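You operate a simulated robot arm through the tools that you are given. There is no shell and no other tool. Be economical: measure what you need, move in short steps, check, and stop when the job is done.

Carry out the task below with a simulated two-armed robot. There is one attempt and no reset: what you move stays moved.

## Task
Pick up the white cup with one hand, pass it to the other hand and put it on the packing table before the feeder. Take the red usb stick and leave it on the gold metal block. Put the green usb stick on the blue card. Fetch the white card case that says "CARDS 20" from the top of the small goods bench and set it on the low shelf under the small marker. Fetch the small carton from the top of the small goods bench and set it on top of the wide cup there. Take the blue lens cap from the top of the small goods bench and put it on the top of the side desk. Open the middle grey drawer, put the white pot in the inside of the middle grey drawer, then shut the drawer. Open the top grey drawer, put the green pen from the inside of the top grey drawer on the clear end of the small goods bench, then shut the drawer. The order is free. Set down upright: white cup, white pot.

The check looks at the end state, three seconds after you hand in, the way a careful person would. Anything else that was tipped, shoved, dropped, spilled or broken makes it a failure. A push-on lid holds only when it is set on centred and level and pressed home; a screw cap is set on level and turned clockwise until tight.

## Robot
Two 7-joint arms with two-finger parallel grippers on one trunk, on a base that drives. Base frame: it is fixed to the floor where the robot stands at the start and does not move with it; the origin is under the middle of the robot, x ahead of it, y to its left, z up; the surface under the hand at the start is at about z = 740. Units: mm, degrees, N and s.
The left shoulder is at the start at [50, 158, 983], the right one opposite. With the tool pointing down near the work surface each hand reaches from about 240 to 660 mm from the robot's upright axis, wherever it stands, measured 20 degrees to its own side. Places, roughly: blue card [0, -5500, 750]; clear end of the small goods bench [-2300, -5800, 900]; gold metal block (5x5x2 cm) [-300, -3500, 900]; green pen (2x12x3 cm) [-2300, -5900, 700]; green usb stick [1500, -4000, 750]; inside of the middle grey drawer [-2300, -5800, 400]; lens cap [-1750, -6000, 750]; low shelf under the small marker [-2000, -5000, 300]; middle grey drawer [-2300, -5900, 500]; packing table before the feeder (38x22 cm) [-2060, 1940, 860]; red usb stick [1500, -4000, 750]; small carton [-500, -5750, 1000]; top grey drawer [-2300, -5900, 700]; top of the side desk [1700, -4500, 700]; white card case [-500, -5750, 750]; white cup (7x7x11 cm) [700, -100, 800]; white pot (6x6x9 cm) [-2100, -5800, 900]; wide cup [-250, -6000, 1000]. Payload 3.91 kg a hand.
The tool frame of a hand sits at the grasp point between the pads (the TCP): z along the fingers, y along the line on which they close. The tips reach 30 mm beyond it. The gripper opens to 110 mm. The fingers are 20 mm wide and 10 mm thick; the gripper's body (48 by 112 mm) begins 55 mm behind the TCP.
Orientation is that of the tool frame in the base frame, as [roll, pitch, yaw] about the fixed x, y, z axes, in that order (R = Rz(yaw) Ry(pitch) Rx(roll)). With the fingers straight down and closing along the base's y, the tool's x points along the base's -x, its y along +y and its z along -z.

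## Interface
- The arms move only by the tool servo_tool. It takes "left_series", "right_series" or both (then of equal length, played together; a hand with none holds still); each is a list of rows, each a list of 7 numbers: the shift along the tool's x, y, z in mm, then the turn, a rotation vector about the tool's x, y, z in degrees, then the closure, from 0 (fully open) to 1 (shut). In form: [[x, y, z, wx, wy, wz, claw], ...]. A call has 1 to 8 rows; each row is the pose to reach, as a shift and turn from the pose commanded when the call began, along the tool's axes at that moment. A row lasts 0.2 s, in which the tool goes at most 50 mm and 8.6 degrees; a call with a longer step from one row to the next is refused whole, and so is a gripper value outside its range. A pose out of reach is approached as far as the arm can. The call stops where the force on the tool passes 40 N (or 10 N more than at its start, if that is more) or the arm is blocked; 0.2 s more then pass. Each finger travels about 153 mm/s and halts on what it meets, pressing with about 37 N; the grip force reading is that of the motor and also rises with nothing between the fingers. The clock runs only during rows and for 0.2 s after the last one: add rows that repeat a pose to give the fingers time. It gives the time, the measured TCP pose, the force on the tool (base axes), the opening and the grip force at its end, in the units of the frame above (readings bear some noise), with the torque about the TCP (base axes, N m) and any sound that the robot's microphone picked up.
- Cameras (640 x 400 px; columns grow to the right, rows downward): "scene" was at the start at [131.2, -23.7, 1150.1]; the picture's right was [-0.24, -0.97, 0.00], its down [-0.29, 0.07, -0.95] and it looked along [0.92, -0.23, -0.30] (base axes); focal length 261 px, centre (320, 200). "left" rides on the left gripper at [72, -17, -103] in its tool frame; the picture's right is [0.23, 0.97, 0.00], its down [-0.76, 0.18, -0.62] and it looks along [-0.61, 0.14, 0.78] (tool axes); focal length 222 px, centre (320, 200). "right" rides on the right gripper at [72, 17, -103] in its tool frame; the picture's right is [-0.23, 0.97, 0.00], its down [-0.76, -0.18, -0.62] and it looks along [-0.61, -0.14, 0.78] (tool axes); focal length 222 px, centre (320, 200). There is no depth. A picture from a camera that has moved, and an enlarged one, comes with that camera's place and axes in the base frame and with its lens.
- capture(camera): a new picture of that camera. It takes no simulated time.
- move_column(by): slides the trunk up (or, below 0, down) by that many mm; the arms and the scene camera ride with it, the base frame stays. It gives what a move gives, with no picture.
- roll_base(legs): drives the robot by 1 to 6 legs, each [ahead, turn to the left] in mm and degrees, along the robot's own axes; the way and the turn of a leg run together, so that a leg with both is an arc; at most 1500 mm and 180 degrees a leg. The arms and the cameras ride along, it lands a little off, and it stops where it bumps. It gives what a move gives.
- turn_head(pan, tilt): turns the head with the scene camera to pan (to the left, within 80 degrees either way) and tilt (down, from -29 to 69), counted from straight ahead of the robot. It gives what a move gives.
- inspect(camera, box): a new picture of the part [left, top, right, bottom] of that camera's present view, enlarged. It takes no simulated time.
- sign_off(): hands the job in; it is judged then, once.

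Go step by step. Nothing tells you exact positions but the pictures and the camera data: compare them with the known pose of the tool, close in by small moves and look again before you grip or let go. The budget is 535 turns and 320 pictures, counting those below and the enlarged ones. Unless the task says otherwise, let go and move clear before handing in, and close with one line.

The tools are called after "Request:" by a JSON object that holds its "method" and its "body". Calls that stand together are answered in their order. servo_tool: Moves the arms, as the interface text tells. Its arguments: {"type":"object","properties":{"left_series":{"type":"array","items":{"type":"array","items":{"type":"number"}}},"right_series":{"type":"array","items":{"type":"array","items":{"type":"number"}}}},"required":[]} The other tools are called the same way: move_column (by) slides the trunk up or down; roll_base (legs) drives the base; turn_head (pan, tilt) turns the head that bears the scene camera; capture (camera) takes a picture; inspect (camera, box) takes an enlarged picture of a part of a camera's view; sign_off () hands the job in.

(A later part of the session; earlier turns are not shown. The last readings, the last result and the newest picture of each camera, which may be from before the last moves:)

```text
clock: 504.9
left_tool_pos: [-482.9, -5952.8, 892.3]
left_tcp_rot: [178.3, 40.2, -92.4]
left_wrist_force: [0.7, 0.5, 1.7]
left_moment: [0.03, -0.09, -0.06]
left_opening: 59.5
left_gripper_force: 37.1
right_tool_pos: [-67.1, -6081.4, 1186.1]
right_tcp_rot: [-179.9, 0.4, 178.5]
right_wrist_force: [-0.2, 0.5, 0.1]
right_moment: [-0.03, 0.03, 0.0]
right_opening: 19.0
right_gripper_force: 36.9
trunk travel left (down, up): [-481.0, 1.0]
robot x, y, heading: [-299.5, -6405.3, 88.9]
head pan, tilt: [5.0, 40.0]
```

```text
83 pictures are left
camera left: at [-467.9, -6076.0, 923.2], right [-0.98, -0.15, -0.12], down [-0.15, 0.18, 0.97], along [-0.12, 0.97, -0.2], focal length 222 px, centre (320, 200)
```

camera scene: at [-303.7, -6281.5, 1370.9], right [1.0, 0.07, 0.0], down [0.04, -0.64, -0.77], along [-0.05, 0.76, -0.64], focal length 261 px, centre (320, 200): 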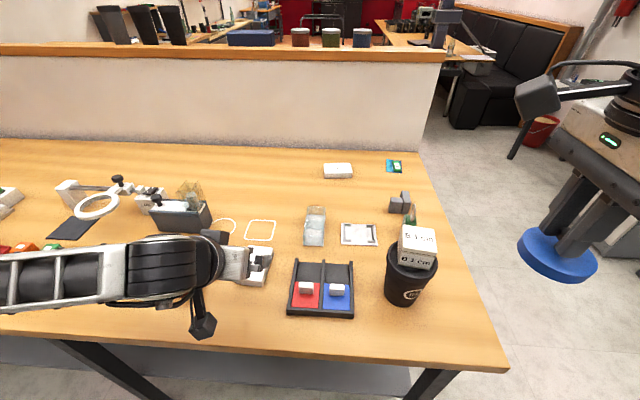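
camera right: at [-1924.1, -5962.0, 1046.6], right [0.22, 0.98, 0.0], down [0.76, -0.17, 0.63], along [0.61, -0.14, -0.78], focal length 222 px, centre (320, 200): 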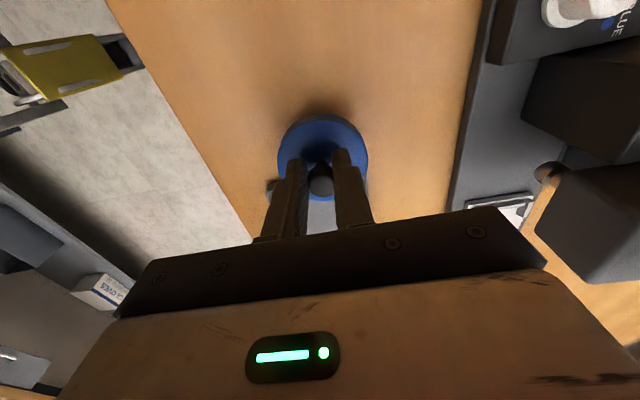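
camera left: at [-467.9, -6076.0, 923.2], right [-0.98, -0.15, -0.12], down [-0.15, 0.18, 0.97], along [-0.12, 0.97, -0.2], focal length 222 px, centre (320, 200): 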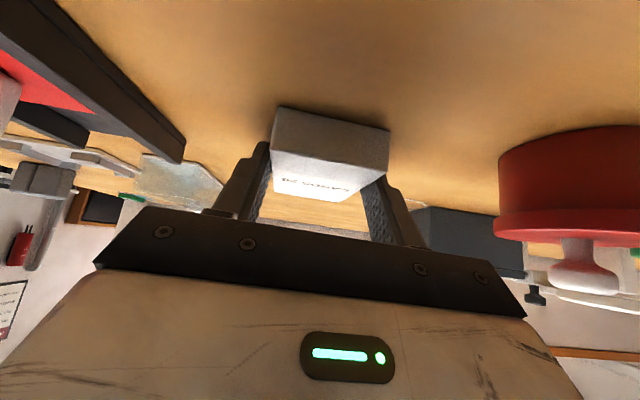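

Gripped at 59.5 mm. I lift it straight up.

Request:
{"method": "servo_tool", "body": {"left_series": [[-6, 0, -8, 0, 0, 0, 0.75], [-19, 0, -23, 0, 0, 0, 0.75], [-45, 0, -54, 0, 0, 0, 0.75], [-75, 0, -90, 0, 0, 0, 0.75], [-103, 0, -123, 0, 0, 0, 0.75], [-128, 0, -153, 0, 0, 0, 0.75]]}}

Request:
{"method": "capture", "body": {"camera": "scene"}}

```text
clock: 506.3
left_tool_pos: [-478.9, -5953.4, 1094.5]
left_tcp_rot: [178.2, 40.2, -92.5]
left_wrist_force: [-0.1, -0.1, -0.6]
left_moment: [-0.01, 0.02, 0.0]
left_opening: 59.4
left_gripper_force: 37.2
right_tool_pos: [-66.5, -6081.5, 1185.6]
right_tcp_rot: [-179.9, 0.4, 178.5]
right_wrist_force: [-0.8, 0.3, -0.4]
right_moment: [0.02, -0.04, 0.03]
right_opening: 18.9
right_gripper_force: 37.2
trunk travel left (down, up): [-481.0, 1.0]
robot x, y, heading: [-298.0, -6404.5, 88.6]
head pan, tilt: [5.0, 40.0]
```

```text
82 pictures are left
camera scene: at [-303.3, -6281.5, 1370.8], right [1.0, 0.07, 0.0], down [0.04, -0.64, -0.77], along [-0.05, 0.76, -0.64], focal length 261 px, centre (320, 200)
```

scene: 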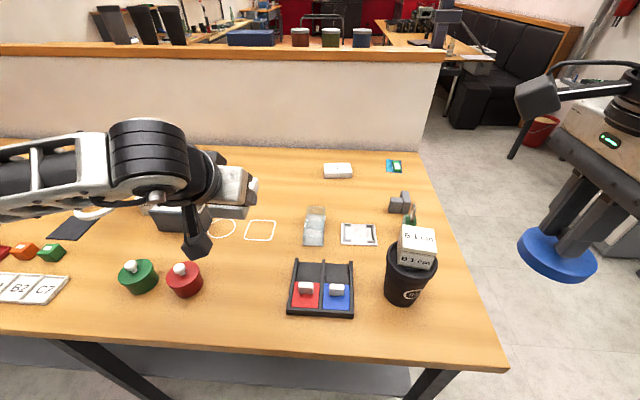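

Case lifted. Now to the side desk with the lens cap in the right hand: I back off and drive round the bench end.

Request:
{"method": "roll_base", "body": {"legs": [[-300, 0], [0, -88.7], [940, 0], [0, 90], [1200, 0], [1200, 0]]}}

Request:
{"method": "turn_head", "body": {"pan": -40, "tilt": 30}}

Request:
{"method": "capture", "body": {"camera": "scene"}}

```text
clock: 531.7
left_tool_pos: [536.1, -3908.5, 1093.9]
left_tcp_rot: [178.1, 40.1, -93.5]
left_wrist_force: [-0.4, 0.5, -1.3]
left_moment: [-0.04, -0.02, 0.0]
left_opening: 59.4
left_gripper_force: 37.1
right_tool_pos: [944.4, -4044.7, 1186.6]
right_tcp_rot: [-179.9, 0.3, 177.5]
right_wrist_force: [0.5, 0.1, -1.4]
right_moment: [0.02, -0.02, 0.02]
right_opening: 19.5
right_gripper_force: 36.7
trunk travel left (down, up): [-481.0, 1.0]
robot x, y, heading: [709.0, -4365.1, 87.7]
head pan, tilt: [5.0, 40.0]
```

```text
clock: 532.8
left_tool_pos: [535.2, -3907.6, 1093.4]
left_tcp_rot: [178.2, 40.3, -93.5]
left_wrist_force: [1.0, -0.5, -2.1]
left_moment: [-0.05, 0.01, 0.0]
left_opening: 59.0
left_gripper_force: 36.8
right_tool_pos: [944.6, -4045.4, 1185.3]
right_tcp_rot: [-179.8, 0.4, 177.5]
right_wrist_force: [0.5, -1.0, -0.1]
right_moment: [-0.01, -0.02, 0.01]
right_opening: 19.4
right_gripper_force: 36.7
trunk travel left (down, up): [-481.0, 1.0]
robot x, y, heading: [706.3, -4365.5, 87.6]
head pan, tilt: [-40.0, 30.0]
```

```text
81 pictures are left
camera scene: at [769.7, -4258.6, 1386.1], right [0.74, -0.67, 0.0], down [-0.34, -0.37, -0.87], along [0.58, 0.64, -0.5], focal length 261 px, centre (320, 200)
```

scene: 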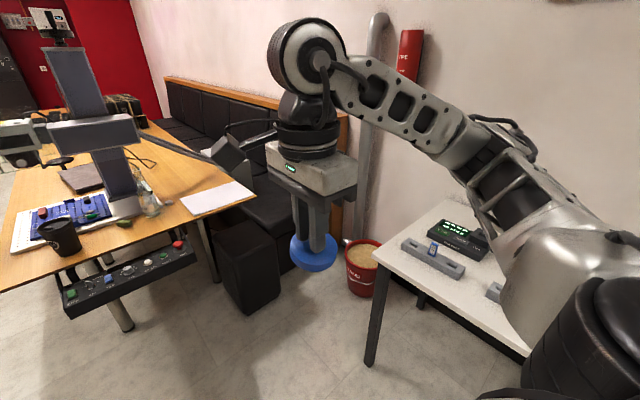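

Request:
{"method": "roll_base", "body": {"legs": [[0, -87.6], [330, 0]]}}

Request:
{"method": "turn_head", "body": {"pan": -15, "tilt": 45}}

Request:
{"method": "capture", "body": {"camera": "scene"}}

Request:
{"method": "capture", "body": {"camera": "right"}}

```text
clock: 538.7
left_tool_pos: [1484.0, -4180.4, 1092.7]
left_tcp_rot: [178.2, 40.2, 178.7]
left_wrist_force: [-0.6, -0.6, -0.7]
left_moment: [-0.03, 0.02, -0.02]
left_opening: 59.4
left_gripper_force: 37.1
right_tool_pos: [1361.3, -4592.9, 1185.0]
right_tcp_rot: [-179.9, 0.3, 89.5]
right_wrist_force: [1.1, 0.6, 0.0]
right_moment: [-0.04, 0.01, -0.04]
right_opening: 17.8
right_gripper_force: 37.2
trunk travel left (down, up): [-481.0, 1.0]
robot x, y, heading: [1035.6, -4364.6, -0.1]
head pan, tilt: [-40.0, 30.0]
```

```text
clock: 539.6
left_tool_pos: [1483.2, -4178.9, 1093.1]
left_tcp_rot: [178.1, 40.3, 178.6]
left_wrist_force: [-0.1, -0.1, -0.1]
left_moment: [0.0, 0.06, 0.01]
left_opening: 59.6
left_gripper_force: 36.9
right_tool_pos: [1362.3, -4592.6, 1186.1]
right_tcp_rot: [-179.9, 0.4, 89.6]
right_wrist_force: [0.8, 0.5, -0.6]
right_moment: [-0.03, -0.03, 0.0]
right_opening: 18.2
right_gripper_force: 37.5
trunk travel left (down, up): [-481.0, 1.0]
robot x, y, heading: [1031.8, -4366.5, 0.0]
head pan, tilt: [-15.0, 45.0]
```

```text
80 pictures are left
camera scene: at [1153.3, -4389.0, 1363.6], right [-0.26, -0.96, 0.0], down [-0.68, 0.19, -0.71], along [0.68, -0.19, -0.71], focal length 261 px, centre (320, 200)
```

scene: 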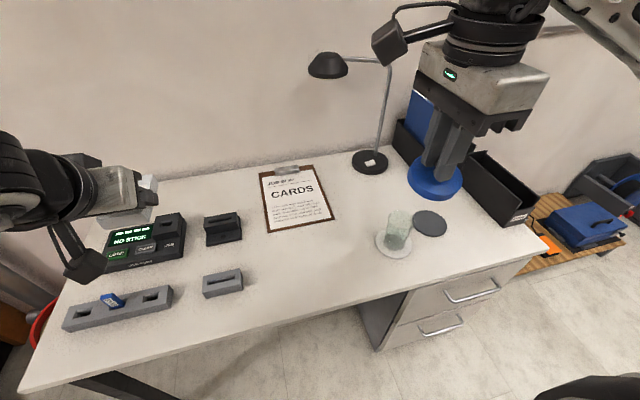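

```text
79 pictures are left
camera right: at [1379.6, -4519.6, 1287.6], right [0.97, -0.23, 0.0], down [-0.18, -0.76, 0.63], along [-0.15, -0.61, -0.78], focal length 222 px, centre (320, 200)
```

right: 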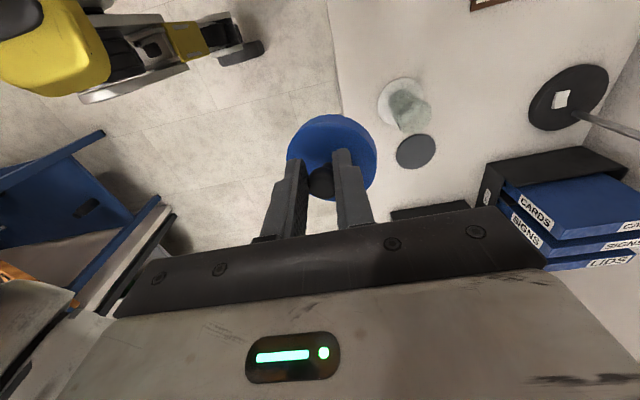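

The free spot is in front of the clipboard, about [1530, -4480]. I lower the trunk and bring the cap over it.

Request:
{"method": "move_column", "body": {"by": -200}}

Request:
{"method": "servo_tool", "body": {"right_series": [[19, 28, 10, 0, 0, 0, 1], [38, 56, 35, 0, 0, 0, 1], [57, 84, 65, 0, 0, 0, 1], [75, 111, 95, 0, 0, 0, 1], [94, 139, 125, 0, 0, 0, 1], [113, 167, 155, 0, 0, 0, 1]]}}

Request:
{"method": "capture", "body": {"camera": "scene"}}

Request:
{"method": "capture", "body": {"camera": "right"}}

```text
clock: 541.8
left_tool_pos: [1483.9, -4180.1, 893.4]
left_tcp_rot: [178.2, 40.3, 178.6]
left_wrist_force: [0.6, 0.4, -0.9]
left_moment: [-0.01, 0.06, -0.01]
left_opening: 59.3
left_gripper_force: 36.9
right_tool_pos: [1361.6, -4592.6, 984.3]
right_tcp_rot: [-179.9, 0.4, 89.6]
right_wrist_force: [-0.2, 0.5, -0.3]
right_moment: [-0.02, 0.0, 0.01]
right_opening: 17.7
right_gripper_force: 36.9
trunk travel left (down, up): [-281.0, 201.0]
robot x, y, heading: [1031.4, -4363.9, -0.1]
head pan, tilt: [-15.0, 45.0]
```

```text
clock: 543.2
left_tool_pos: [1483.5, -4180.1, 892.8]
left_tcp_rot: [178.2, 40.1, 178.6]
left_wrist_force: [-0.6, -0.4, -1.0]
left_moment: [-0.01, 0.05, 0.01]
left_opening: 59.3
left_gripper_force: 37.0
right_tool_pos: [1530.7, -4479.7, 828.8]
right_tcp_rot: [-179.9, 0.3, 89.6]
right_wrist_force: [0.0, -0.9, -0.3]
right_moment: [0.01, -0.02, 0.0]
right_opening: 18.1
right_gripper_force: 37.3
trunk travel left (down, up): [-281.0, 201.0]
robot x, y, heading: [1031.0, -4362.7, -0.3]
head pan, tilt: [-15.0, 45.0]
```

```text
78 pictures are left
camera scene: at [1153.4, -4388.8, 1163.5], right [-0.26, -0.97, 0.0], down [-0.68, 0.19, -0.71], along [0.68, -0.19, -0.71], focal length 261 px, centre (320, 200)
```

scene: 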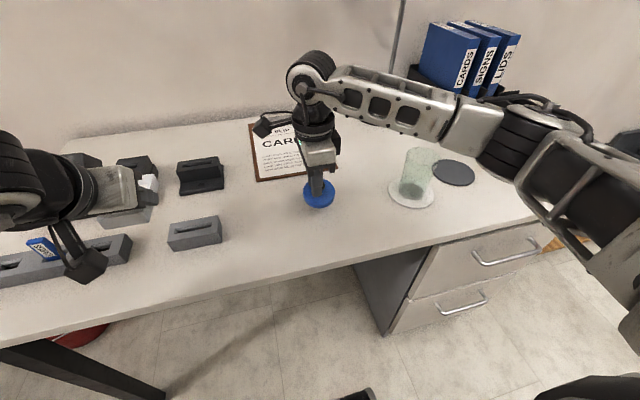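

```text
77 pictures are left
camera right: at [1548.9, -4407.0, 931.0], right [0.97, -0.23, 0.0], down [-0.18, -0.76, 0.63], along [-0.15, -0.61, -0.78], focal length 222 px, centre (320, 200)
```

right: 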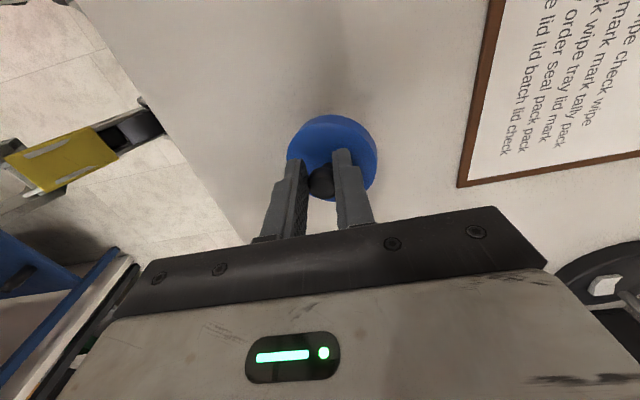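

The spot is clear. I lower toward the desk and feel for contact.

Request:
{"method": "servo_tool", "body": {"right_series": [[0, 0, 15, 0, 0, 0, 1], [0, 0, 30, 0, 0, 0, 1], [0, 0, 42, 0, 0, 0, 1], [0, 0, 42, 0, 0, 0, 1]]}}

Request:
{"method": "inspect", "body": {"camera": "scene", "box": [240, 100, 400, 240]}}

```text
clock: 544.2
left_tool_pos: [1481.9, -4179.5, 894.0]
left_tcp_rot: [178.2, 40.3, 178.6]
left_wrist_force: [0.2, 0.9, -1.3]
left_moment: [0.02, 0.02, 0.01]
left_opening: 59.2
left_gripper_force: 37.1
right_tool_pos: [1531.7, -4482.4, 790.8]
right_tcp_rot: [179.5, 0.2, 89.6]
right_wrist_force: [7.0, -2.4, 23.5]
right_moment: [0.26, -0.14, 0.03]
right_opening: 18.8
right_gripper_force: 37.0
trunk travel left (down, up): [-281.0, 201.0]
robot x, y, heading: [1035.7, -4364.0, -0.5]
head pan, tilt: [-15.0, 45.0]
```

```text
2.86 times, centred on (320, 170) of scene
camera zoom: at [1152.1, -4388.8, 1164.0], right [-0.26, -0.97, 0.0], down [-0.68, 0.19, -0.71], along [0.68, -0.19, -0.71], focal length 747 px, centre (320, 286)
```

zoom: 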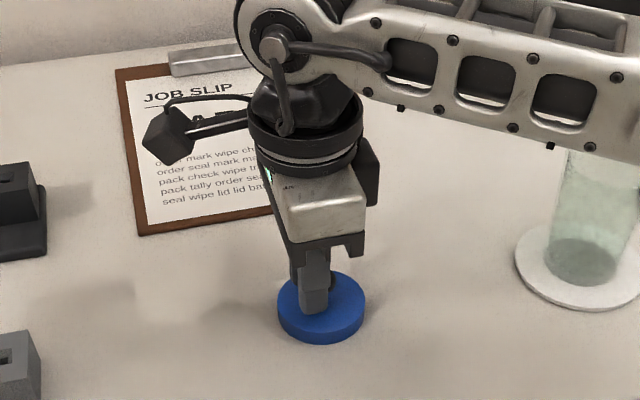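

It's on the desk. I relieve the pressure, open, and rise.

Request:
{"method": "servo_tool", "body": {"right_series": [[0, 0, -4, 0, 0, 0, 1], [0, 0, -4, 0, 0, 0, 0.8], [0, 0, -4, 0, 0, 0, 0.6], [0, 0, -4, 0, 0, 0, 0.5], [0, 0, -40, 0, 0, 0, 0.5], [0, 0, -85, 0, 0, 0, 0.3], [0, 0, -130, 0, 0, 0, 0]]}}

Request:
{"method": "inspect", "body": {"camera": "scene", "box": [240, 100, 400, 240]}}

```text
clock: 545.8
left_tool_pos: [1482.7, -4179.0, 894.0]
left_tcp_rot: [178.2, 40.2, 178.6]
left_wrist_force: [-0.4, -0.4, -0.9]
left_moment: [0.01, 0.03, 0.0]
left_opening: 59.3
left_gripper_force: 36.8
right_tool_pos: [1528.8, -4481.3, 917.6]
right_tcp_rot: [-179.9, 0.5, 89.6]
right_wrist_force: [-0.2, -0.3, 0.5]
right_moment: [-0.02, 0.01, -0.01]
right_opening: 110.0
right_gripper_force: 0.1
trunk travel left (down, up): [-281.0, 201.0]
robot x, y, heading: [1030.0, -4364.6, -0.2]
head pan, tilt: [-15.0, 45.0]
```

```text
2.86 times, centred on (320, 170) of scene
camera zoom: at [1153.2, -4388.9, 1163.5], right [-0.26, -0.97, 0.0], down [-0.68, 0.19, -0.71], along [0.68, -0.19, -0.71], focal length 747 px, centre (320, 286)
```

zoom: 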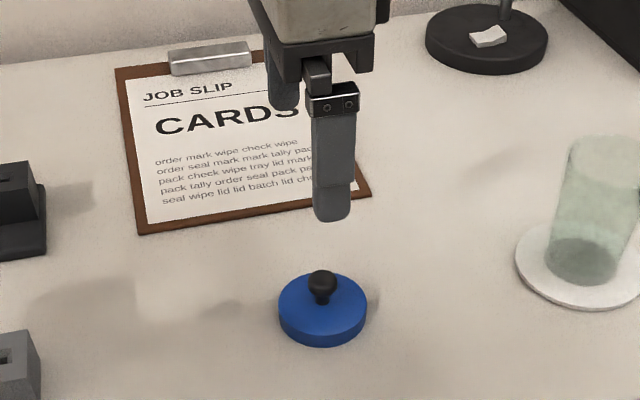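

The lens cap stands on the side desk. Last: the card case to the low shelf. I raise the trunk, back off and drive back between trolley and bench.

Request:
{"method": "move_column", "body": {"by": 150}}

Request:
{"method": "roll_base", "body": {"legs": [[-430, 0], [0, 164], [950, 0], [0, 16], [900, 0]]}}

Request:
{"method": "turn_head", "body": {"pan": 35, "tilt": 25}}

Request:
{"method": "capture", "body": {"camera": "scene"}}

```text
clock: 547.5
left_tool_pos: [1483.6, -4179.6, 1042.6]
left_tcp_rot: [178.1, 40.2, 178.6]
left_wrist_force: [-0.5, 0.0, -1.1]
left_moment: [0.03, 0.02, 0.03]
left_opening: 59.3
left_gripper_force: 37.1
right_tool_pos: [1529.5, -4481.5, 1066.5]
right_tcp_rot: [-179.9, 0.4, 89.6]
right_wrist_force: [-0.2, -0.1, -1.0]
right_moment: [0.0, -0.02, 0.01]
right_opening: 109.9
right_gripper_force: 0.0
trunk travel left (down, up): [-431.0, 51.0]
robot x, y, heading: [1034.4, -4366.9, -0.6]
head pan, tilt: [-15.0, 45.0]
```

```text
clock: 566.7
left_tool_pos: [-1648.2, -4308.6, 1044.2]
left_tcp_rot: [178.2, 40.3, -1.1]
left_wrist_force: [0.1, -0.4, -1.1]
left_moment: [0.02, -0.05, -0.03]
left_opening: 59.3
left_gripper_force: 37.4
right_tool_pos: [-1696.8, -4008.2, 1066.9]
right_tcp_rot: [-179.9, 0.4, -90.1]
right_wrist_force: [-0.5, 0.2, -0.4]
right_moment: [0.03, -0.01, 0.01]
right_opening: 110.0
right_gripper_force: 0.1
trunk travel left (down, up): [-431.0, 51.0]
robot x, y, heading: [-1198.0, -4121.7, -179.6]
head pan, tilt: [-15.0, 45.0]
```

```text
clock: 567.9
left_tool_pos: [-1649.3, -4309.1, 1043.2]
left_tcp_rot: [178.2, 40.2, -1.0]
left_wrist_force: [0.0, -0.4, -0.6]
left_moment: [0.03, -0.06, 0.0]
left_opening: 59.5
left_gripper_force: 37.2
right_tool_pos: [-1696.7, -4007.5, 1066.4]
right_tcp_rot: [-179.9, 0.4, -90.0]
right_wrist_force: [0.7, -0.6, 0.5]
right_moment: [0.03, 0.03, -0.03]
right_opening: 110.1
right_gripper_force: 0.0
trunk travel left (down, up): [-431.0, 51.0]
robot x, y, heading: [-1203.6, -4116.8, -179.6]
head pan, tilt: [35.0, 25.0]
```

```text
74 pictures are left
camera scene: at [-1315.5, -4173.4, 1344.1], right [-0.58, 0.82, 0.0], down [0.35, 0.24, -0.91], along [-0.74, -0.52, -0.42], focal length 261 px, centre (320, 200)
```

scene: 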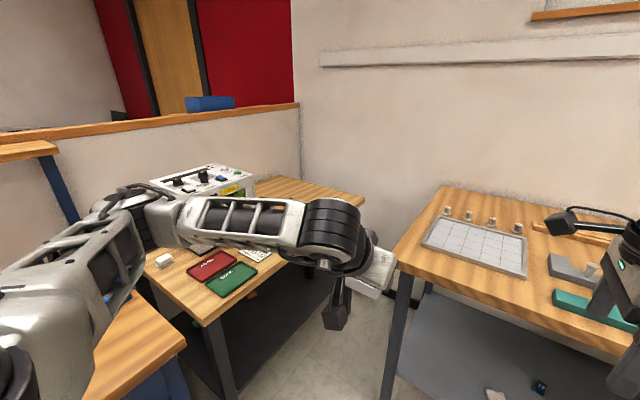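

The corner table with the white marking machine has its front edge at y≈-4705 (x -1530…-2500); its low shelf should be the target. I pull in the right hand, drive in front of that table and look under it.

Request:
{"method": "servo_tool", "body": {"right_series": [[0, -40, -15, 0, 0, 0, 0], [0, -80, -30, 0, 0, 0, 0], [0, -120, -45, 0, 0, 0, 0], [0, -150, -60, 0, 0, 0, 0]]}}

Request:
{"method": "roll_base", "body": {"legs": [[390, 0], [0, 90]]}}

Request:
{"method": "turn_head", "body": {"pan": -20, "tilt": 35}}

Request:
{"method": "capture", "body": {"camera": "scene"}}

```text
clock: 568.9
left_tool_pos: [-1649.5, -4309.2, 1044.0]
left_tcp_rot: [178.2, 40.2, -1.0]
left_wrist_force: [0.2, 0.2, -0.1]
left_moment: [0.0, -0.07, -0.05]
left_opening: 59.4
left_gripper_force: 37.4
right_tool_pos: [-1546.2, -4012.1, 1126.0]
right_tcp_rot: [-180.0, 0.5, -90.2]
right_wrist_force: [0.3, -0.5, -0.1]
right_moment: [-0.01, 0.03, 0.02]
right_opening: 110.2
right_gripper_force: 0.0
trunk travel left (down, up): [-431.0, 51.0]
robot x, y, heading: [-1201.8, -4120.4, -179.5]
head pan, tilt: [35.0, 25.0]
```

```text
clock: 575.2
left_tool_pos: [-1392.7, -4564.3, 1043.8]
left_tcp_rot: [178.3, 40.2, 90.0]
left_wrist_force: [0.1, 0.4, -1.2]
left_moment: [0.04, 0.05, 0.02]
left_opening: 59.2
left_gripper_force: 36.7
right_tool_pos: [-1692.7, -4468.1, 1125.1]
right_tcp_rot: [-179.9, 0.4, 1.0]
right_wrist_force: [-0.1, -0.5, -0.9]
right_moment: [0.01, -0.01, 0.01]
right_opening: 109.8
right_gripper_force: 0.0
trunk travel left (down, up): [-431.0, 51.0]
robot x, y, heading: [-1592.5, -4118.2, -88.9]
head pan, tilt: [35.0, 25.0]
```

```text
clock: 576.4
left_tool_pos: [-1393.1, -4564.8, 1043.2]
left_tcp_rot: [178.2, 40.2, 90.0]
left_wrist_force: [-0.3, -0.6, -1.8]
left_moment: [0.02, -0.01, 0.03]
left_opening: 59.5
left_gripper_force: 37.3
right_tool_pos: [-1693.0, -4466.9, 1126.2]
right_tcp_rot: [-179.9, 0.4, 1.1]
right_wrist_force: [-1.0, 0.2, 0.0]
right_moment: [0.02, 0.0, -0.03]
right_opening: 109.8
right_gripper_force: 0.1
trunk travel left (down, up): [-431.0, 51.0]
robot x, y, heading: [-1593.2, -4123.4, -88.8]
head pan, tilt: [-20.0, 35.0]
```

```text
73 pictures are left
camera scene: at [-1618.4, -4244.3, 1328.4], right [-0.95, 0.32, 0.0], down [0.18, 0.54, -0.82], along [-0.26, -0.78, -0.57], focal length 261 px, centre (320, 200)
```

scene: 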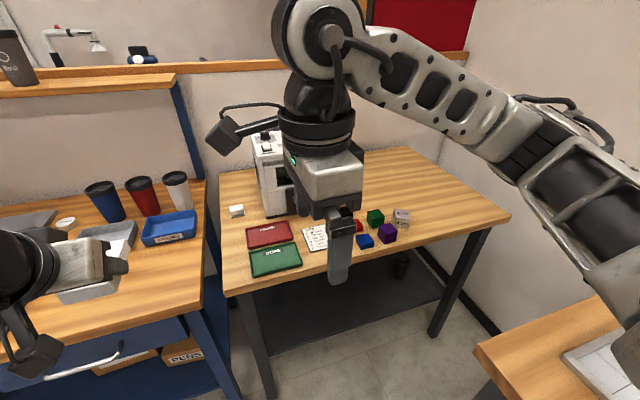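

Request:
{"method": "move_column", "body": {"by": -250}}

Request:
{"method": "turn_head", "body": {"pan": -15, "tilt": 40}}

Request:
{"method": "capture", "body": {"camera": "scene"}}

```text
clock: 579.0
left_tool_pos: [-1393.5, -4565.0, 794.3]
left_tcp_rot: [178.2, 40.2, 89.9]
left_wrist_force: [0.0, 0.6, -1.3]
left_moment: [0.0, -0.01, -0.02]
left_opening: 59.3
left_gripper_force: 36.9
right_tool_pos: [-1692.1, -4468.2, 875.0]
right_tcp_rot: [-179.9, 0.3, 1.0]
right_wrist_force: [0.1, 0.3, -0.1]
right_moment: [-0.01, -0.03, 0.03]
right_opening: 110.2
right_gripper_force: 0.0
trunk travel left (down, up): [-181.0, 301.0]
robot x, y, heading: [-1589.4, -4119.6, -88.9]
head pan, tilt: [-20.0, 35.0]
```

```text
clock: 579.6
left_tool_pos: [-1392.9, -4565.0, 794.0]
left_tcp_rot: [178.2, 40.1, 90.0]
left_wrist_force: [-1.1, -0.1, -1.0]
left_moment: [0.04, 0.03, 0.0]
left_opening: 59.3
left_gripper_force: 37.0
right_tool_pos: [-1692.5, -4466.7, 874.2]
right_tcp_rot: [-179.9, 0.3, 1.0]
right_wrist_force: [0.1, 0.3, -0.2]
right_moment: [0.0, 0.02, 0.01]
right_opening: 110.0
right_gripper_force: 0.1
trunk travel left (down, up): [-181.0, 301.0]
robot x, y, heading: [-1594.1, -4119.9, -88.5]
head pan, tilt: [-15.0, 40.0]
```

```text
72 pictures are left
camera scene: at [-1610.4, -4243.4, 1070.8], right [-0.97, 0.24, 0.0], down [0.15, 0.62, -0.77], along [-0.18, -0.74, -0.64], focal length 261 px, centre (320, 200)
```

scene: 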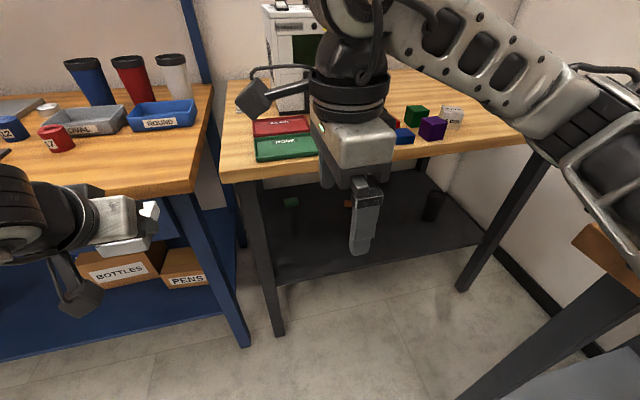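

The low shelf is visible: front edge y≈-4725, z≈320, with a few things at its back. I raise the trunk for safety, turn right 19° and move 150 mm closer.

Request:
{"method": "move_column", "body": {"by": 200}}

Request:
{"method": "roll_base", "body": {"legs": [[0, -19], [150, 0]]}}

Request:
{"method": "turn_head", "body": {"pan": 10, "tilt": 50}}

Request:
{"method": "capture", "body": {"camera": "scene"}}

```text
clock: 581.8
left_tool_pos: [-1393.6, -4564.1, 993.6]
left_tcp_rot: [178.3, 40.2, 90.0]
left_wrist_force: [-0.5, -0.5, -2.0]
left_moment: [0.03, 0.01, 0.0]
left_opening: 59.3
left_gripper_force: 36.9
right_tool_pos: [-1693.0, -4468.4, 1076.0]
right_tcp_rot: [-179.9, 0.3, 1.0]
right_wrist_force: [-0.6, -1.2, -0.2]
right_moment: [0.01, 0.01, -0.03]
right_opening: 110.0
right_gripper_force: 0.1
trunk travel left (down, up): [-381.0, 101.0]
robot x, y, heading: [-1591.0, -4119.5, -88.5]
head pan, tilt: [-15.0, 40.0]
```

```text
clock: 584.2
left_tool_pos: [-1594.7, -4748.6, 992.9]
left_tcp_rot: [178.2, 40.3, 71.1]
left_wrist_force: [-0.3, -0.5, -1.5]
left_moment: [0.04, -0.03, 0.01]
left_opening: 59.5
left_gripper_force: 37.3
right_tool_pos: [-1846.7, -4560.0, 1075.3]
right_tcp_rot: [-179.9, 0.4, -18.0]
right_wrist_force: [-0.2, 0.3, -0.3]
right_moment: [0.0, -0.01, 0.0]
right_opening: 109.9
right_gripper_force: 0.0
trunk travel left (down, up): [-381.0, 101.0]
robot x, y, heading: [-1636.6, -4261.3, -107.9]
head pan, tilt: [-15.0, 40.0]
```

```text
clock: 585.1
left_tool_pos: [-1593.6, -4748.0, 993.9]
left_tcp_rot: [178.2, 40.2, 71.1]
left_wrist_force: [-0.4, 0.5, -1.6]
left_moment: [0.05, -0.01, -0.02]
left_opening: 59.6
left_gripper_force: 36.9
right_tool_pos: [-1845.2, -4560.2, 1076.3]
right_tcp_rot: [-179.9, 0.4, -18.0]
right_wrist_force: [-0.5, -0.5, 0.4]
right_moment: [0.01, 0.01, 0.02]
right_opening: 110.0
right_gripper_force: 0.1
trunk travel left (down, up): [-381.0, 101.0]
robot x, y, heading: [-1638.2, -4263.5, -107.6]
head pan, tilt: [10.0, 50.0]
```

```text
71 pictures are left
camera scene: at [-1659.3, -4378.5, 1256.6], right [-0.99, 0.13, 0.0], down [0.1, 0.76, -0.64], along [-0.09, -0.64, -0.77], focal length 261 px, centre (320, 200)
```

scene: 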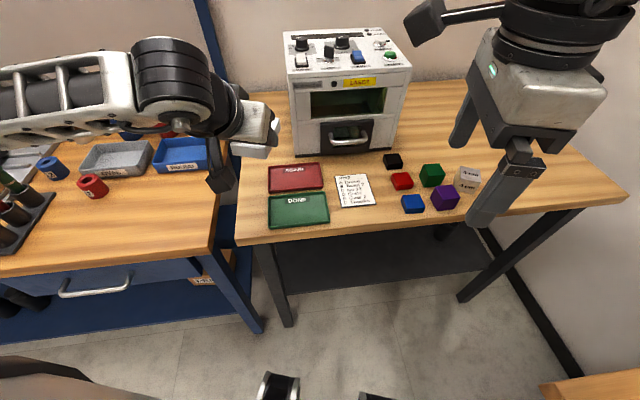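

The white laser machine is the small marker, so this is the shelf. Before lowering I check where my right elbow is relative to the grey bench.

Request:
{"method": "turn_head", "body": {"pan": -78, "tilt": 35}}

Request:
{"method": "capture", "body": {"camera": "scene"}}

```text
clock: 586.8
left_tool_pos: [-1593.6, -4748.7, 994.0]
left_tcp_rot: [178.2, 40.3, 71.1]
left_wrist_force: [-0.4, -0.8, -1.4]
left_moment: [0.04, -0.07, -0.01]
left_opening: 59.3
left_gripper_force: 37.2
right_tool_pos: [-1845.9, -4558.8, 1075.6]
right_tcp_rot: [-179.9, 0.4, -18.0]
right_wrist_force: [0.4, -0.3, -0.4]
right_moment: [-0.03, 0.02, 0.03]
right_opening: 110.1
right_gripper_force: 0.0
trunk travel left (down, up): [-381.0, 101.0]
robot x, y, heading: [-1638.2, -4260.6, -107.6]
head pan, tilt: [-78.0, 35.0]
```

```text
70 pictures are left
camera scene: at [-1736.6, -4293.5, 1278.3], right [0.1, 1.0, 0.0], down [0.57, -0.06, -0.82], along [-0.82, 0.08, -0.57], focal length 261 px, centre (320, 200)
```

scene: 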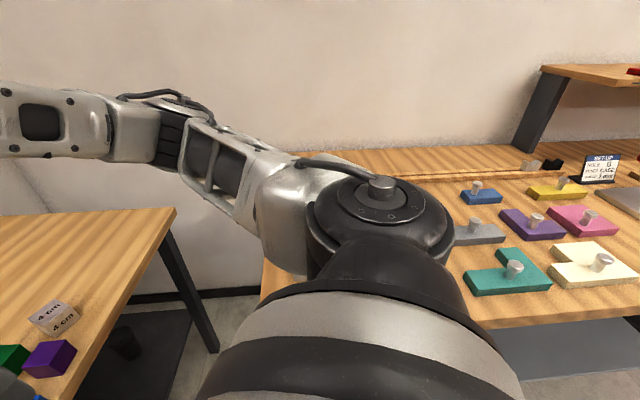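

The elbow hangs in the gap beside the grey bench. I back off 260 mm and stretch the right arm forward and up so that its elbow stays clear when I lower the trunk.

Request:
{"method": "roll_base", "body": {"legs": [[-260, 0]]}}

Request:
{"method": "servo_tool", "body": {"right_series": [[7, 36, -12, 0, 0, 0, 0], [14, 73, -24, 0, 0, 0, 0], [20, 109, -36, 0, 0, 0, 0], [27, 146, -48, 0, 0, 0, 0], [34, 182, -60, 0, 0, 0, 0], [40, 219, -72, 0, 0, 0, 0], [47, 255, -84, 0, 0, 0, 0]]}}

Request:
{"method": "capture", "body": {"camera": "scene"}}

```text
clock: 588.6
left_tool_pos: [-1512.9, -4498.0, 992.6]
left_tcp_rot: [178.2, 40.1, 71.4]
left_wrist_force: [-0.2, -0.1, -1.4]
left_moment: [0.01, -0.01, 0.02]
left_opening: 59.4
left_gripper_force: 37.3
right_tool_pos: [-1765.5, -4309.9, 1073.8]
right_tcp_rot: [-180.0, 0.4, -17.7]
right_wrist_force: [0.3, -0.4, -0.1]
right_moment: [-0.01, 0.0, 0.01]
right_opening: 109.8
right_gripper_force: 0.1
trunk travel left (down, up): [-381.0, 101.0]
robot x, y, heading: [-1558.1, -4017.5, -107.1]
head pan, tilt: [-78.0, 35.0]
```

```text
clock: 590.2
left_tool_pos: [-1515.1, -4498.4, 993.9]
left_tcp_rot: [178.0, 40.1, 71.2]
left_wrist_force: [-1.4, -0.1, -1.1]
left_moment: [0.02, -0.09, 0.03]
left_opening: 59.3
left_gripper_force: 37.2
right_tool_pos: [-1798.3, -4545.5, 1151.5]
right_tcp_rot: [180.0, 0.2, -17.7]
right_wrist_force: [-0.2, -0.7, -0.2]
right_moment: [0.03, -0.08, 0.0]
right_opening: 109.8
right_gripper_force: 0.0
right hand out of reach, approached as far as the arm can: row 7
trunk travel left (down, up): [-381.0, 101.0]
robot x, y, heading: [-1559.4, -4015.6, -107.7]
head pan, tilt: [-78.0, 35.0]
```

```text
69 pictures are left
camera scene: at [-1660.9, -4045.1, 1278.0], right [0.09, 1.0, 0.0], down [0.57, -0.05, -0.82], along [-0.81, 0.08, -0.58], focal length 261 px, centre (320, 200)
```

scene: 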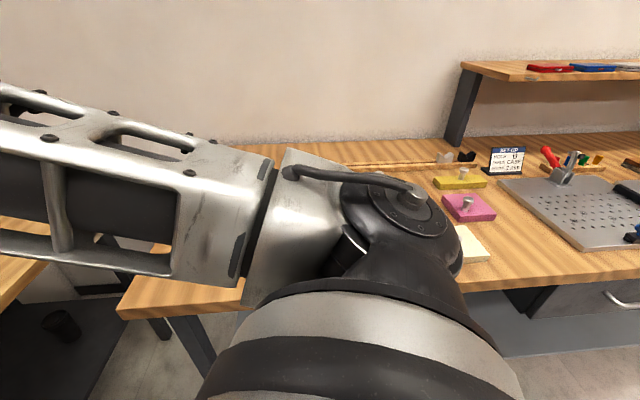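

Upper arm is now alongside the bench front. I lower the trunk 200 mm and raise the right hand again.

Request:
{"method": "move_column", "body": {"by": -200}}

Request:
{"method": "servo_tool", "body": {"right_series": [[0, 0, -30, 0, 0, 0, 0], [0, 0, -60, 0, 0, 0, 0], [0, 0, -90, 0, 0, 0, 0], [0, 0, -120, 0, 0, 0, 0]]}}

Request:
{"method": "turn_head", "body": {"pan": 10, "tilt": 45}}

Request:
{"method": "capture", "body": {"camera": "scene"}}

```text
clock: 592.4
left_tool_pos: [-1513.1, -4498.5, 793.7]
left_tcp_rot: [178.1, 40.1, 71.5]
left_wrist_force: [-0.2, 1.2, -1.5]
left_moment: [0.07, -0.02, 0.04]
left_opening: 59.4
left_gripper_force: 37.1
right_tool_pos: [-1794.8, -4545.5, 951.5]
right_tcp_rot: [-180.0, 0.4, -17.7]
right_wrist_force: [0.2, -0.2, -0.4]
right_moment: [0.04, 0.01, -0.02]
right_opening: 110.2
right_gripper_force: 0.1
trunk travel left (down, up): [-181.0, 301.0]
robot x, y, heading: [-1558.0, -4015.1, -107.4]
head pan, tilt: [-78.0, 35.0]
```

```text
clock: 593.4
left_tool_pos: [-1511.0, -4499.1, 793.2]
left_tcp_rot: [178.3, 40.2, 71.4]
left_wrist_force: [-0.2, 0.2, -0.9]
left_moment: [0.0, 0.03, 0.01]
left_opening: 59.1
left_gripper_force: 37.2
right_tool_pos: [-1793.5, -4511.4, 1027.0]
right_tcp_rot: [-180.0, 0.5, -17.7]
right_wrist_force: [-0.3, -0.8, -0.4]
right_moment: [0.01, -0.01, -0.02]
right_opening: 109.8
right_gripper_force: 0.0
right hand out of reach, approached as far as the arm can: row 1, 2, 3, 4
trunk travel left (down, up): [-181.0, 301.0]
robot x, y, heading: [-1559.4, -4014.0, -107.3]
head pan, tilt: [-78.0, 35.0]
```

```text
clock: 595.0
left_tool_pos: [-1512.5, -4499.7, 793.7]
left_tcp_rot: [178.2, 40.2, 71.5]
left_wrist_force: [0.0, 0.6, -0.8]
left_moment: [0.04, -0.05, -0.04]
left_opening: 59.3
left_gripper_force: 37.4
right_tool_pos: [-1793.5, -4511.4, 1028.2]
right_tcp_rot: [179.9, 0.4, -17.7]
right_wrist_force: [0.4, -0.1, 0.2]
right_moment: [-0.03, 0.04, -0.01]
right_opening: 110.1
right_gripper_force: 0.0
trunk travel left (down, up): [-181.0, 301.0]
robot x, y, heading: [-1557.9, -4010.2, -107.2]
head pan, tilt: [10.0, 45.0]
```

```text
68 pictures are left
camera scene: at [-1580.6, -4134.1, 1063.5], right [-0.99, 0.13, 0.0], down [0.09, 0.7, -0.71], along [-0.09, -0.7, -0.71], focal length 261 px, centre (320, 200)
```

scene: 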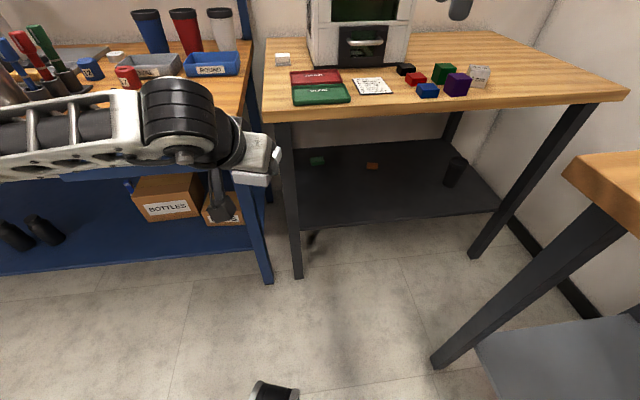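

The shelf is at z≈342, x -1574…-2336, front y≈-4713. I lower the left hand with the case in front of it.

Request:
{"method": "servo_tool", "body": {"left_series": [[15, -12, 42, 0, 0, 0, 0.75], [37, -24, 83, 0, 0, 0, 0.75], [60, -37, 124, 0, 0, 0, 0.75], [84, -50, 164, 0, 0, 0, 0.75], [108, -62, 204, 0, 0, 0, 0.75], [132, -75, 244, 0, 0, 0, 0.75], [155, -87, 285, 0, 0, 0, 0.75], [178, -99, 326, 0, 0, 0, 0.75]]}}

Request:
{"method": "capture", "body": {"camera": "scene"}}

```text
clock: 596.8
left_tool_pos: [-1624.8, -4543.0, 427.7]
left_tcp_rot: [178.4, 40.2, 71.4]
left_wrist_force: [-0.6, -1.5, -1.0]
left_moment: [0.03, -0.02, -0.01]
left_opening: 59.5
left_gripper_force: 37.1
right_tool_pos: [-1793.9, -4511.8, 1028.3]
right_tcp_rot: [179.9, 0.4, -17.8]
right_wrist_force: [1.1, 0.0, -0.3]
right_moment: [0.0, 0.0, 0.02]
right_opening: 109.8
right_gripper_force: 0.1
trunk travel left (down, up): [-181.0, 301.0]
robot x, y, heading: [-1559.2, -4012.7, -107.5]
head pan, tilt: [10.0, 45.0]
```

```text
67 pictures are left
camera scene: at [-1580.6, -4134.1, 1063.6], right [-0.99, 0.13, 0.0], down [0.09, 0.7, -0.71], along [-0.09, -0.7, -0.71], focal length 261 px, centre (320, 200)
```

scene: 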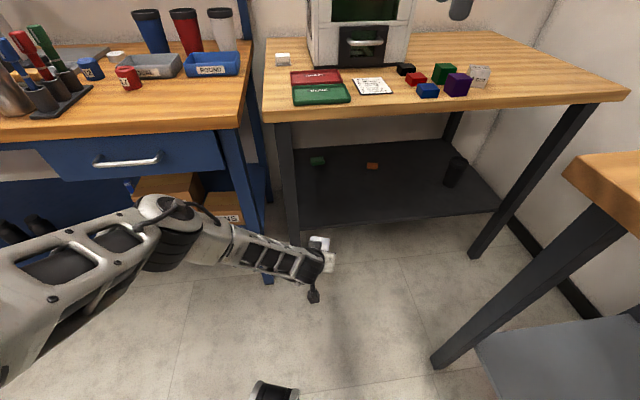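

The case reached that height well, but driving in would push my left elbow into the blue bench. The right arm's elbow would hang in free space, so I'll set the case down on the free end of the grey bench and re-take it with the right hand. First I raise it again.

Request:
{"method": "servo_tool", "body": {"left_series": [[-22, 12, -41, 0, 0, 0, 0.75], [-45, 25, -82, 0, 0, 0, 0.75], [-67, 37, -122, 0, 0, 0, 0.75], [-89, 50, -163, 0, 0, 0, 0.75], [-111, 62, -204, 0, 0, 0, 0.75], [-133, 74, -245, 0, 0, 0, 0.75], [-155, 87, -285, 0, 0, 0, 0.75], [-176, 99, -324, 0, 0, 0, 0.75]]}}

Request:
{"method": "move_column", "body": {"by": 250}}

Request:
{"method": "roll_base", "body": {"legs": [[0, -120], [-308, 0], [0, 47.5]]}}

Request:
{"method": "turn_head", "body": {"pan": 0, "tilt": 35}}

Request:
{"method": "capture", "body": {"camera": "scene"}}

```text
clock: 598.6
left_tool_pos: [-1512.5, -4497.0, 792.1]
left_tcp_rot: [178.3, 40.3, 71.3]
left_wrist_force: [0.0, 0.1, -0.7]
left_moment: [0.03, -0.01, -0.02]
left_opening: 59.4
left_gripper_force: 37.6
right_tool_pos: [-1792.8, -4511.0, 1027.4]
right_tcp_rot: [179.9, 0.3, -17.8]
right_wrist_force: [0.2, -0.2, 0.2]
right_moment: [0.01, 0.03, -0.03]
right_opening: 110.1
right_gripper_force: 0.0
trunk travel left (down, up): [-181.0, 301.0]
robot x, y, heading: [-1563.5, -4014.4, -107.5]
head pan, tilt: [10.0, 45.0]
```

```text
clock: 601.2
left_tool_pos: [-1512.0, -4495.9, 1040.7]
left_tcp_rot: [178.3, 40.3, 71.5]
left_wrist_force: [-0.2, -0.9, -1.1]
left_moment: [0.02, 0.0, -0.02]
left_opening: 59.3
left_gripper_force: 37.3
right_tool_pos: [-1792.3, -4511.9, 1278.9]
right_tcp_rot: [179.9, 0.4, -17.6]
right_wrist_force: [-0.5, -0.6, -0.2]
right_moment: [0.02, 0.02, 0.02]
right_opening: 110.1
right_gripper_force: 0.1
trunk travel left (down, up): [-431.0, 51.0]
robot x, y, heading: [-1558.1, -4011.9, -107.5]
head pan, tilt: [10.0, 45.0]
```

```text
clock: 609.0
left_tool_pos: [-1809.6, -4082.5, 1040.6]
left_tcp_rot: [178.3, 40.0, -43.5]
left_wrist_force: [0.0, -0.3, -0.6]
left_moment: [-0.02, -0.02, 0.0]
left_opening: 59.1
left_gripper_force: 36.7
right_tool_pos: [-1705.5, -3822.4, 1278.0]
right_tcp_rot: [-180.0, 0.3, -132.5]
right_wrist_force: [-0.5, -0.4, -0.7]
right_moment: [0.01, 0.0, 0.03]
right_opening: 109.9
right_gripper_force: 0.0
trunk travel left (down, up): [-431.0, 51.0]
robot x, y, heading: [-1351.0, -4242.1, 137.3]
head pan, tilt: [10.0, 45.0]
stopped in leg 3: the robot was blocked; the commanded pose is now the measured one
```

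```text
clock: 609.7
left_tool_pos: [-1809.6, -4082.6, 1042.6]
left_tcp_rot: [178.3, 40.2, -43.6]
left_wrist_force: [-0.3, 0.4, -1.6]
left_moment: [0.01, -0.04, 0.01]
left_opening: 59.5
left_gripper_force: 37.0
right_tool_pos: [-1705.6, -3821.6, 1277.4]
right_tcp_rot: [180.0, 0.2, -132.5]
right_wrist_force: [0.2, -0.1, 0.8]
right_moment: [-0.02, -0.02, 0.0]
right_opening: 110.1
right_gripper_force: 0.0
trunk travel left (down, up): [-431.0, 51.0]
robot x, y, heading: [-1350.0, -4244.0, 137.4]
head pan, tilt: [0.0, 35.0]
```

```text
66 pictures are left
camera scene: at [-1446.6, -4158.2, 1328.3], right [0.67, 0.74, 0.0], down [0.42, -0.39, -0.82], along [-0.6, 0.55, -0.57], focal length 261 px, centre (320, 200)
```

scene: 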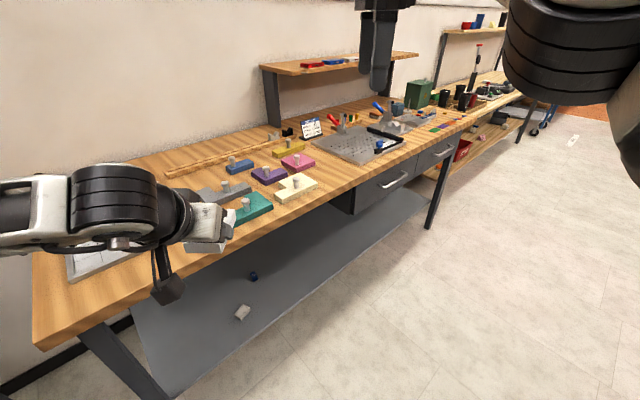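

The base's rear touched something while turning near the blue bench. I move forward away from it, then finish the turn.

Request:
{"method": "roll_base", "body": {"legs": [[170, 0], [0, 42.6]]}}

Request:
{"method": "turn_head", "body": {"pan": 70, "tilt": 25}}

Request:
{"method": "capture", "body": {"camera": "scene"}}

```text
clock: 611.7
left_tool_pos: [-1940.2, -3991.2, 1040.3]
left_tcp_rot: [178.4, 40.1, -40.8]
left_wrist_force: [-0.5, 0.0, -1.1]
left_moment: [-0.05, 0.02, 0.01]
left_opening: 59.5
left_gripper_force: 37.3
right_tool_pos: [-1849.9, -3727.6, 1279.4]
right_tcp_rot: [179.7, 0.1, -129.6]
right_wrist_force: [0.7, 0.7, -0.3]
right_moment: [-0.02, -0.01, 0.0]
right_opening: 110.2
right_gripper_force: 0.0
trunk travel left (down, up): [-431.0, 51.0]
robot x, y, heading: [-1478.2, -4127.7, 140.2]
head pan, tilt: [0.0, 35.0]
stopped in leg 2: the robot was blocked; the commanded pose is now the measured one
```

```text
clock: 613.1
left_tool_pos: [-1940.5, -3990.8, 1041.6]
left_tcp_rot: [178.2, 40.3, -40.7]
left_wrist_force: [0.4, 0.5, -1.5]
left_moment: [-0.07, -0.04, -0.01]
left_opening: 59.4
left_gripper_force: 37.0
right_tool_pos: [-1849.1, -3727.3, 1278.2]
right_tcp_rot: [179.8, 0.2, -129.7]
right_wrist_force: [0.4, -0.2, 0.4]
right_moment: [-0.02, 0.04, 0.02]
right_opening: 110.0
right_gripper_force: 0.0
trunk travel left (down, up): [-431.0, 51.0]
robot x, y, heading: [-1474.0, -4127.6, 140.3]
head pan, tilt: [70.0, 25.0]
```

```text
65 pictures are left
camera scene: at [-1586.0, -4151.8, 1344.1], right [-0.5, 0.86, 0.0], down [0.37, 0.21, -0.91], along [-0.78, -0.46, -0.42], focal length 261 px, centre (320, 200)
```

scene: 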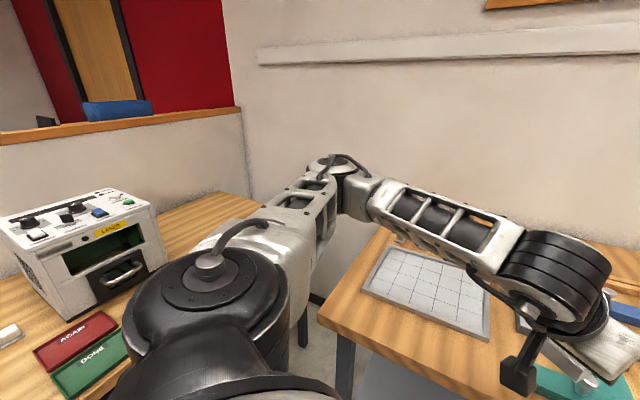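

Request:
{"method": "turn_head", "body": {"pan": 79, "tilt": 65}}

Request:
{"method": "capture", "body": {"camera": "scene"}}

Request:
{"method": "turn_head", "body": {"pan": -79, "tilt": 35}}

Request:
{"method": "capture", "body": {"camera": "scene"}}

```text
clock: 614.2
left_tool_pos: [-1940.6, -3991.0, 1040.6]
left_tcp_rot: [178.2, 40.1, -40.8]
left_wrist_force: [0.4, 0.0, -0.8]
left_moment: [-0.03, 0.01, 0.02]
left_opening: 59.5
left_gripper_force: 36.6
right_tool_pos: [-1848.5, -3727.3, 1279.1]
right_tcp_rot: [179.8, 0.2, -129.7]
right_wrist_force: [-0.9, -0.6, 1.3]
right_moment: [0.01, -0.02, 0.03]
right_opening: 109.9
right_gripper_force: 0.1
trunk travel left (down, up): [-431.0, 51.0]
robot x, y, heading: [-1473.4, -4131.1, 140.2]
head pan, tilt: [79.0, 65.0]
```

```text
64 pictures are left
camera scene: at [-1553.4, -4143.9, 1288.5], right [-0.63, 0.78, 0.0], down [0.7, 0.57, -0.42], along [-0.33, -0.27, -0.91], focal length 261 px, centre (320, 200)
```

scene: 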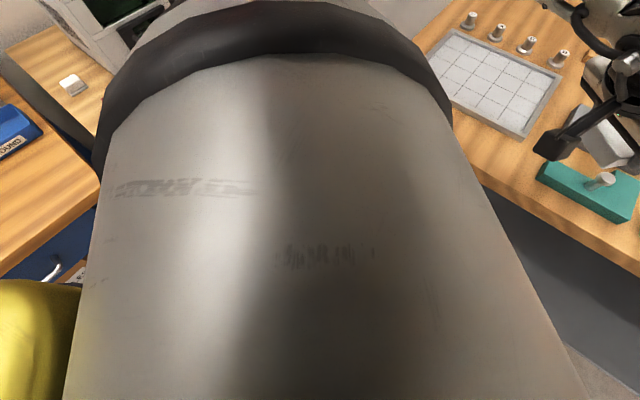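

```text
clock: 616.6
left_tool_pos: [-1940.2, -3991.9, 1041.8]
left_tcp_rot: [178.3, 40.2, -40.8]
left_wrist_force: [0.4, -0.7, -1.3]
left_moment: [-0.02, 0.01, 0.0]
left_opening: 59.6
left_gripper_force: 36.6
right_tool_pos: [-1848.8, -3726.9, 1278.8]
right_tcp_rot: [179.8, 0.2, -129.7]
right_wrist_force: [-0.2, 0.4, 0.6]
right_moment: [-0.01, -0.06, 0.01]
right_opening: 110.3
right_gripper_force: 0.2
trunk travel left (down, up): [-431.0, 51.0]
robot x, y, heading: [-1478.5, -4132.4, 140.6]
head pan, tilt: [-79.0, 35.0]
```

```text
63 pictures are left
camera scene: at [-1463.9, -4028.4, 1328.3], right [0.88, -0.48, 0.0], down [-0.28, -0.5, -0.82], along [0.39, 0.72, -0.57], focal length 261 px, centre (320, 200)
```

scene: 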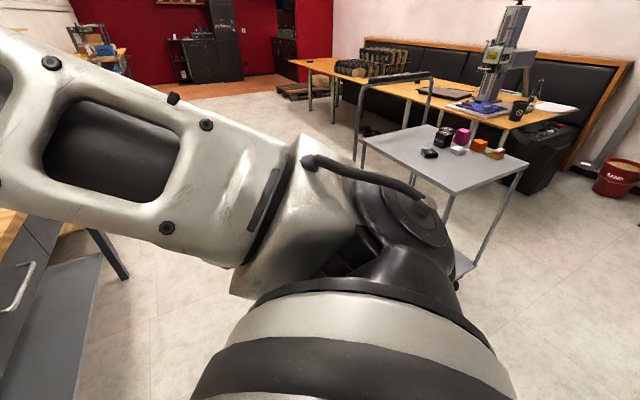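

Nothing visible blocks me. I try backing a little and turning right, to test the freedom of the base.

Request:
{"method": "roll_base", "body": {"legs": [[60, 0], [0, -12]]}}

Request:
{"method": "roll_base", "body": {"legs": [[0, 25]]}}

```text
clock: 618.0
left_tool_pos: [-1977.1, -3929.0, 1040.9]
left_tcp_rot: [178.4, 40.0, -44.0]
left_wrist_force: [1.0, 0.7, -1.4]
left_moment: [-0.01, -0.01, 0.02]
left_opening: 59.5
left_gripper_force: 36.9
right_tool_pos: [-1872.3, -3669.5, 1279.4]
right_tcp_rot: [179.8, -0.1, -132.7]
right_wrist_force: [-0.1, -0.6, -0.9]
right_moment: [0.01, -0.05, -0.02]
right_opening: 109.9
right_gripper_force: 0.1
trunk travel left (down, up): [-431.0, 51.0]
robot x, y, heading: [-1522.3, -4091.8, 137.3]
head pan, tilt: [-79.0, 35.0]
stopped in leg 2: the robot was blocked; the commanded pose is now the measured one
```

```text
clock: 619.7
left_tool_pos: [-2004.7, -4138.4, 1040.7]
left_tcp_rot: [178.3, 40.1, -18.8]
left_wrist_force: [-0.3, 0.2, -1.1]
left_moment: [0.0, 0.01, 0.0]
left_opening: 59.5
left_gripper_force: 36.8
right_tool_pos: [-2018.6, -3860.0, 1279.6]
right_tcp_rot: [179.7, 0.0, -107.6]
right_wrist_force: [0.0, -0.1, 0.5]
right_moment: [0.01, 0.01, -0.03]
right_opening: 110.1
right_gripper_force: 0.1
trunk travel left (down, up): [-431.0, 51.0]
robot x, y, heading: [-1523.3, -4090.5, 162.3]
head pan, tilt: [-79.0, 35.0]
```

The left turn works from here. I finish the turn and look at the bench end.

Request:
{"method": "roll_base", "body": {"legs": [[0, 17.7]]}}

Request:
{"method": "turn_head", "body": {"pan": 15, "tilt": 50}}

Request:
{"method": "capture", "body": {"camera": "scene"}}

```text
clock: 621.1
left_tool_pos: [-1966.8, -4284.1, 1041.4]
left_tcp_rot: [178.3, 40.2, -1.2]
left_wrist_force: [-0.3, 0.4, -1.9]
left_moment: [-0.01, -0.01, -0.01]
left_opening: 59.6
left_gripper_force: 36.6
right_tool_pos: [-2065.7, -4023.5, 1278.9]
right_tcp_rot: [179.8, 0.1, -89.8]
right_wrist_force: [0.6, -0.1, 0.1]
right_moment: [0.02, 0.01, -0.02]
right_opening: 109.8
right_gripper_force: 0.0
trunk travel left (down, up): [-431.0, 51.0]
robot x, y, heading: [-1524.8, -4089.5, -179.9]
head pan, tilt: [-79.0, 35.0]
```

```text
clock: 622.8
left_tool_pos: [-1965.8, -4284.0, 1040.0]
left_tcp_rot: [178.3, 40.2, -1.0]
left_wrist_force: [1.0, -0.2, -1.9]
left_moment: [-0.01, -0.02, -0.02]
left_opening: 59.6
left_gripper_force: 37.2
right_tool_pos: [-2066.8, -4022.4, 1280.3]
right_tcp_rot: [179.7, 0.1, -89.6]
right_wrist_force: [0.0, -0.5, 0.3]
right_moment: [0.0, 0.0, -0.05]
right_opening: 110.1
right_gripper_force: 0.1
trunk travel left (down, up): [-431.0, 51.0]
robot x, y, heading: [-1522.5, -4094.6, -180.1]
head pan, tilt: [15.0, 50.0]
```

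```text
62 pictures are left
camera scene: at [-1635.3, -4113.9, 1306.6], right [-0.26, 0.97, 0.0], down [0.74, 0.2, -0.64], along [-0.62, -0.17, -0.77], focal length 261 px, centre (320, 200)
```

scene: 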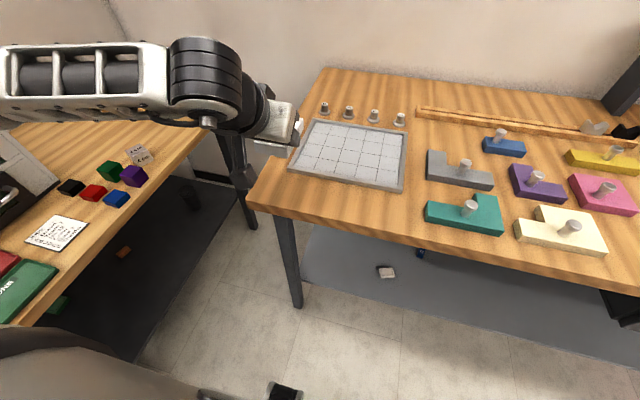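

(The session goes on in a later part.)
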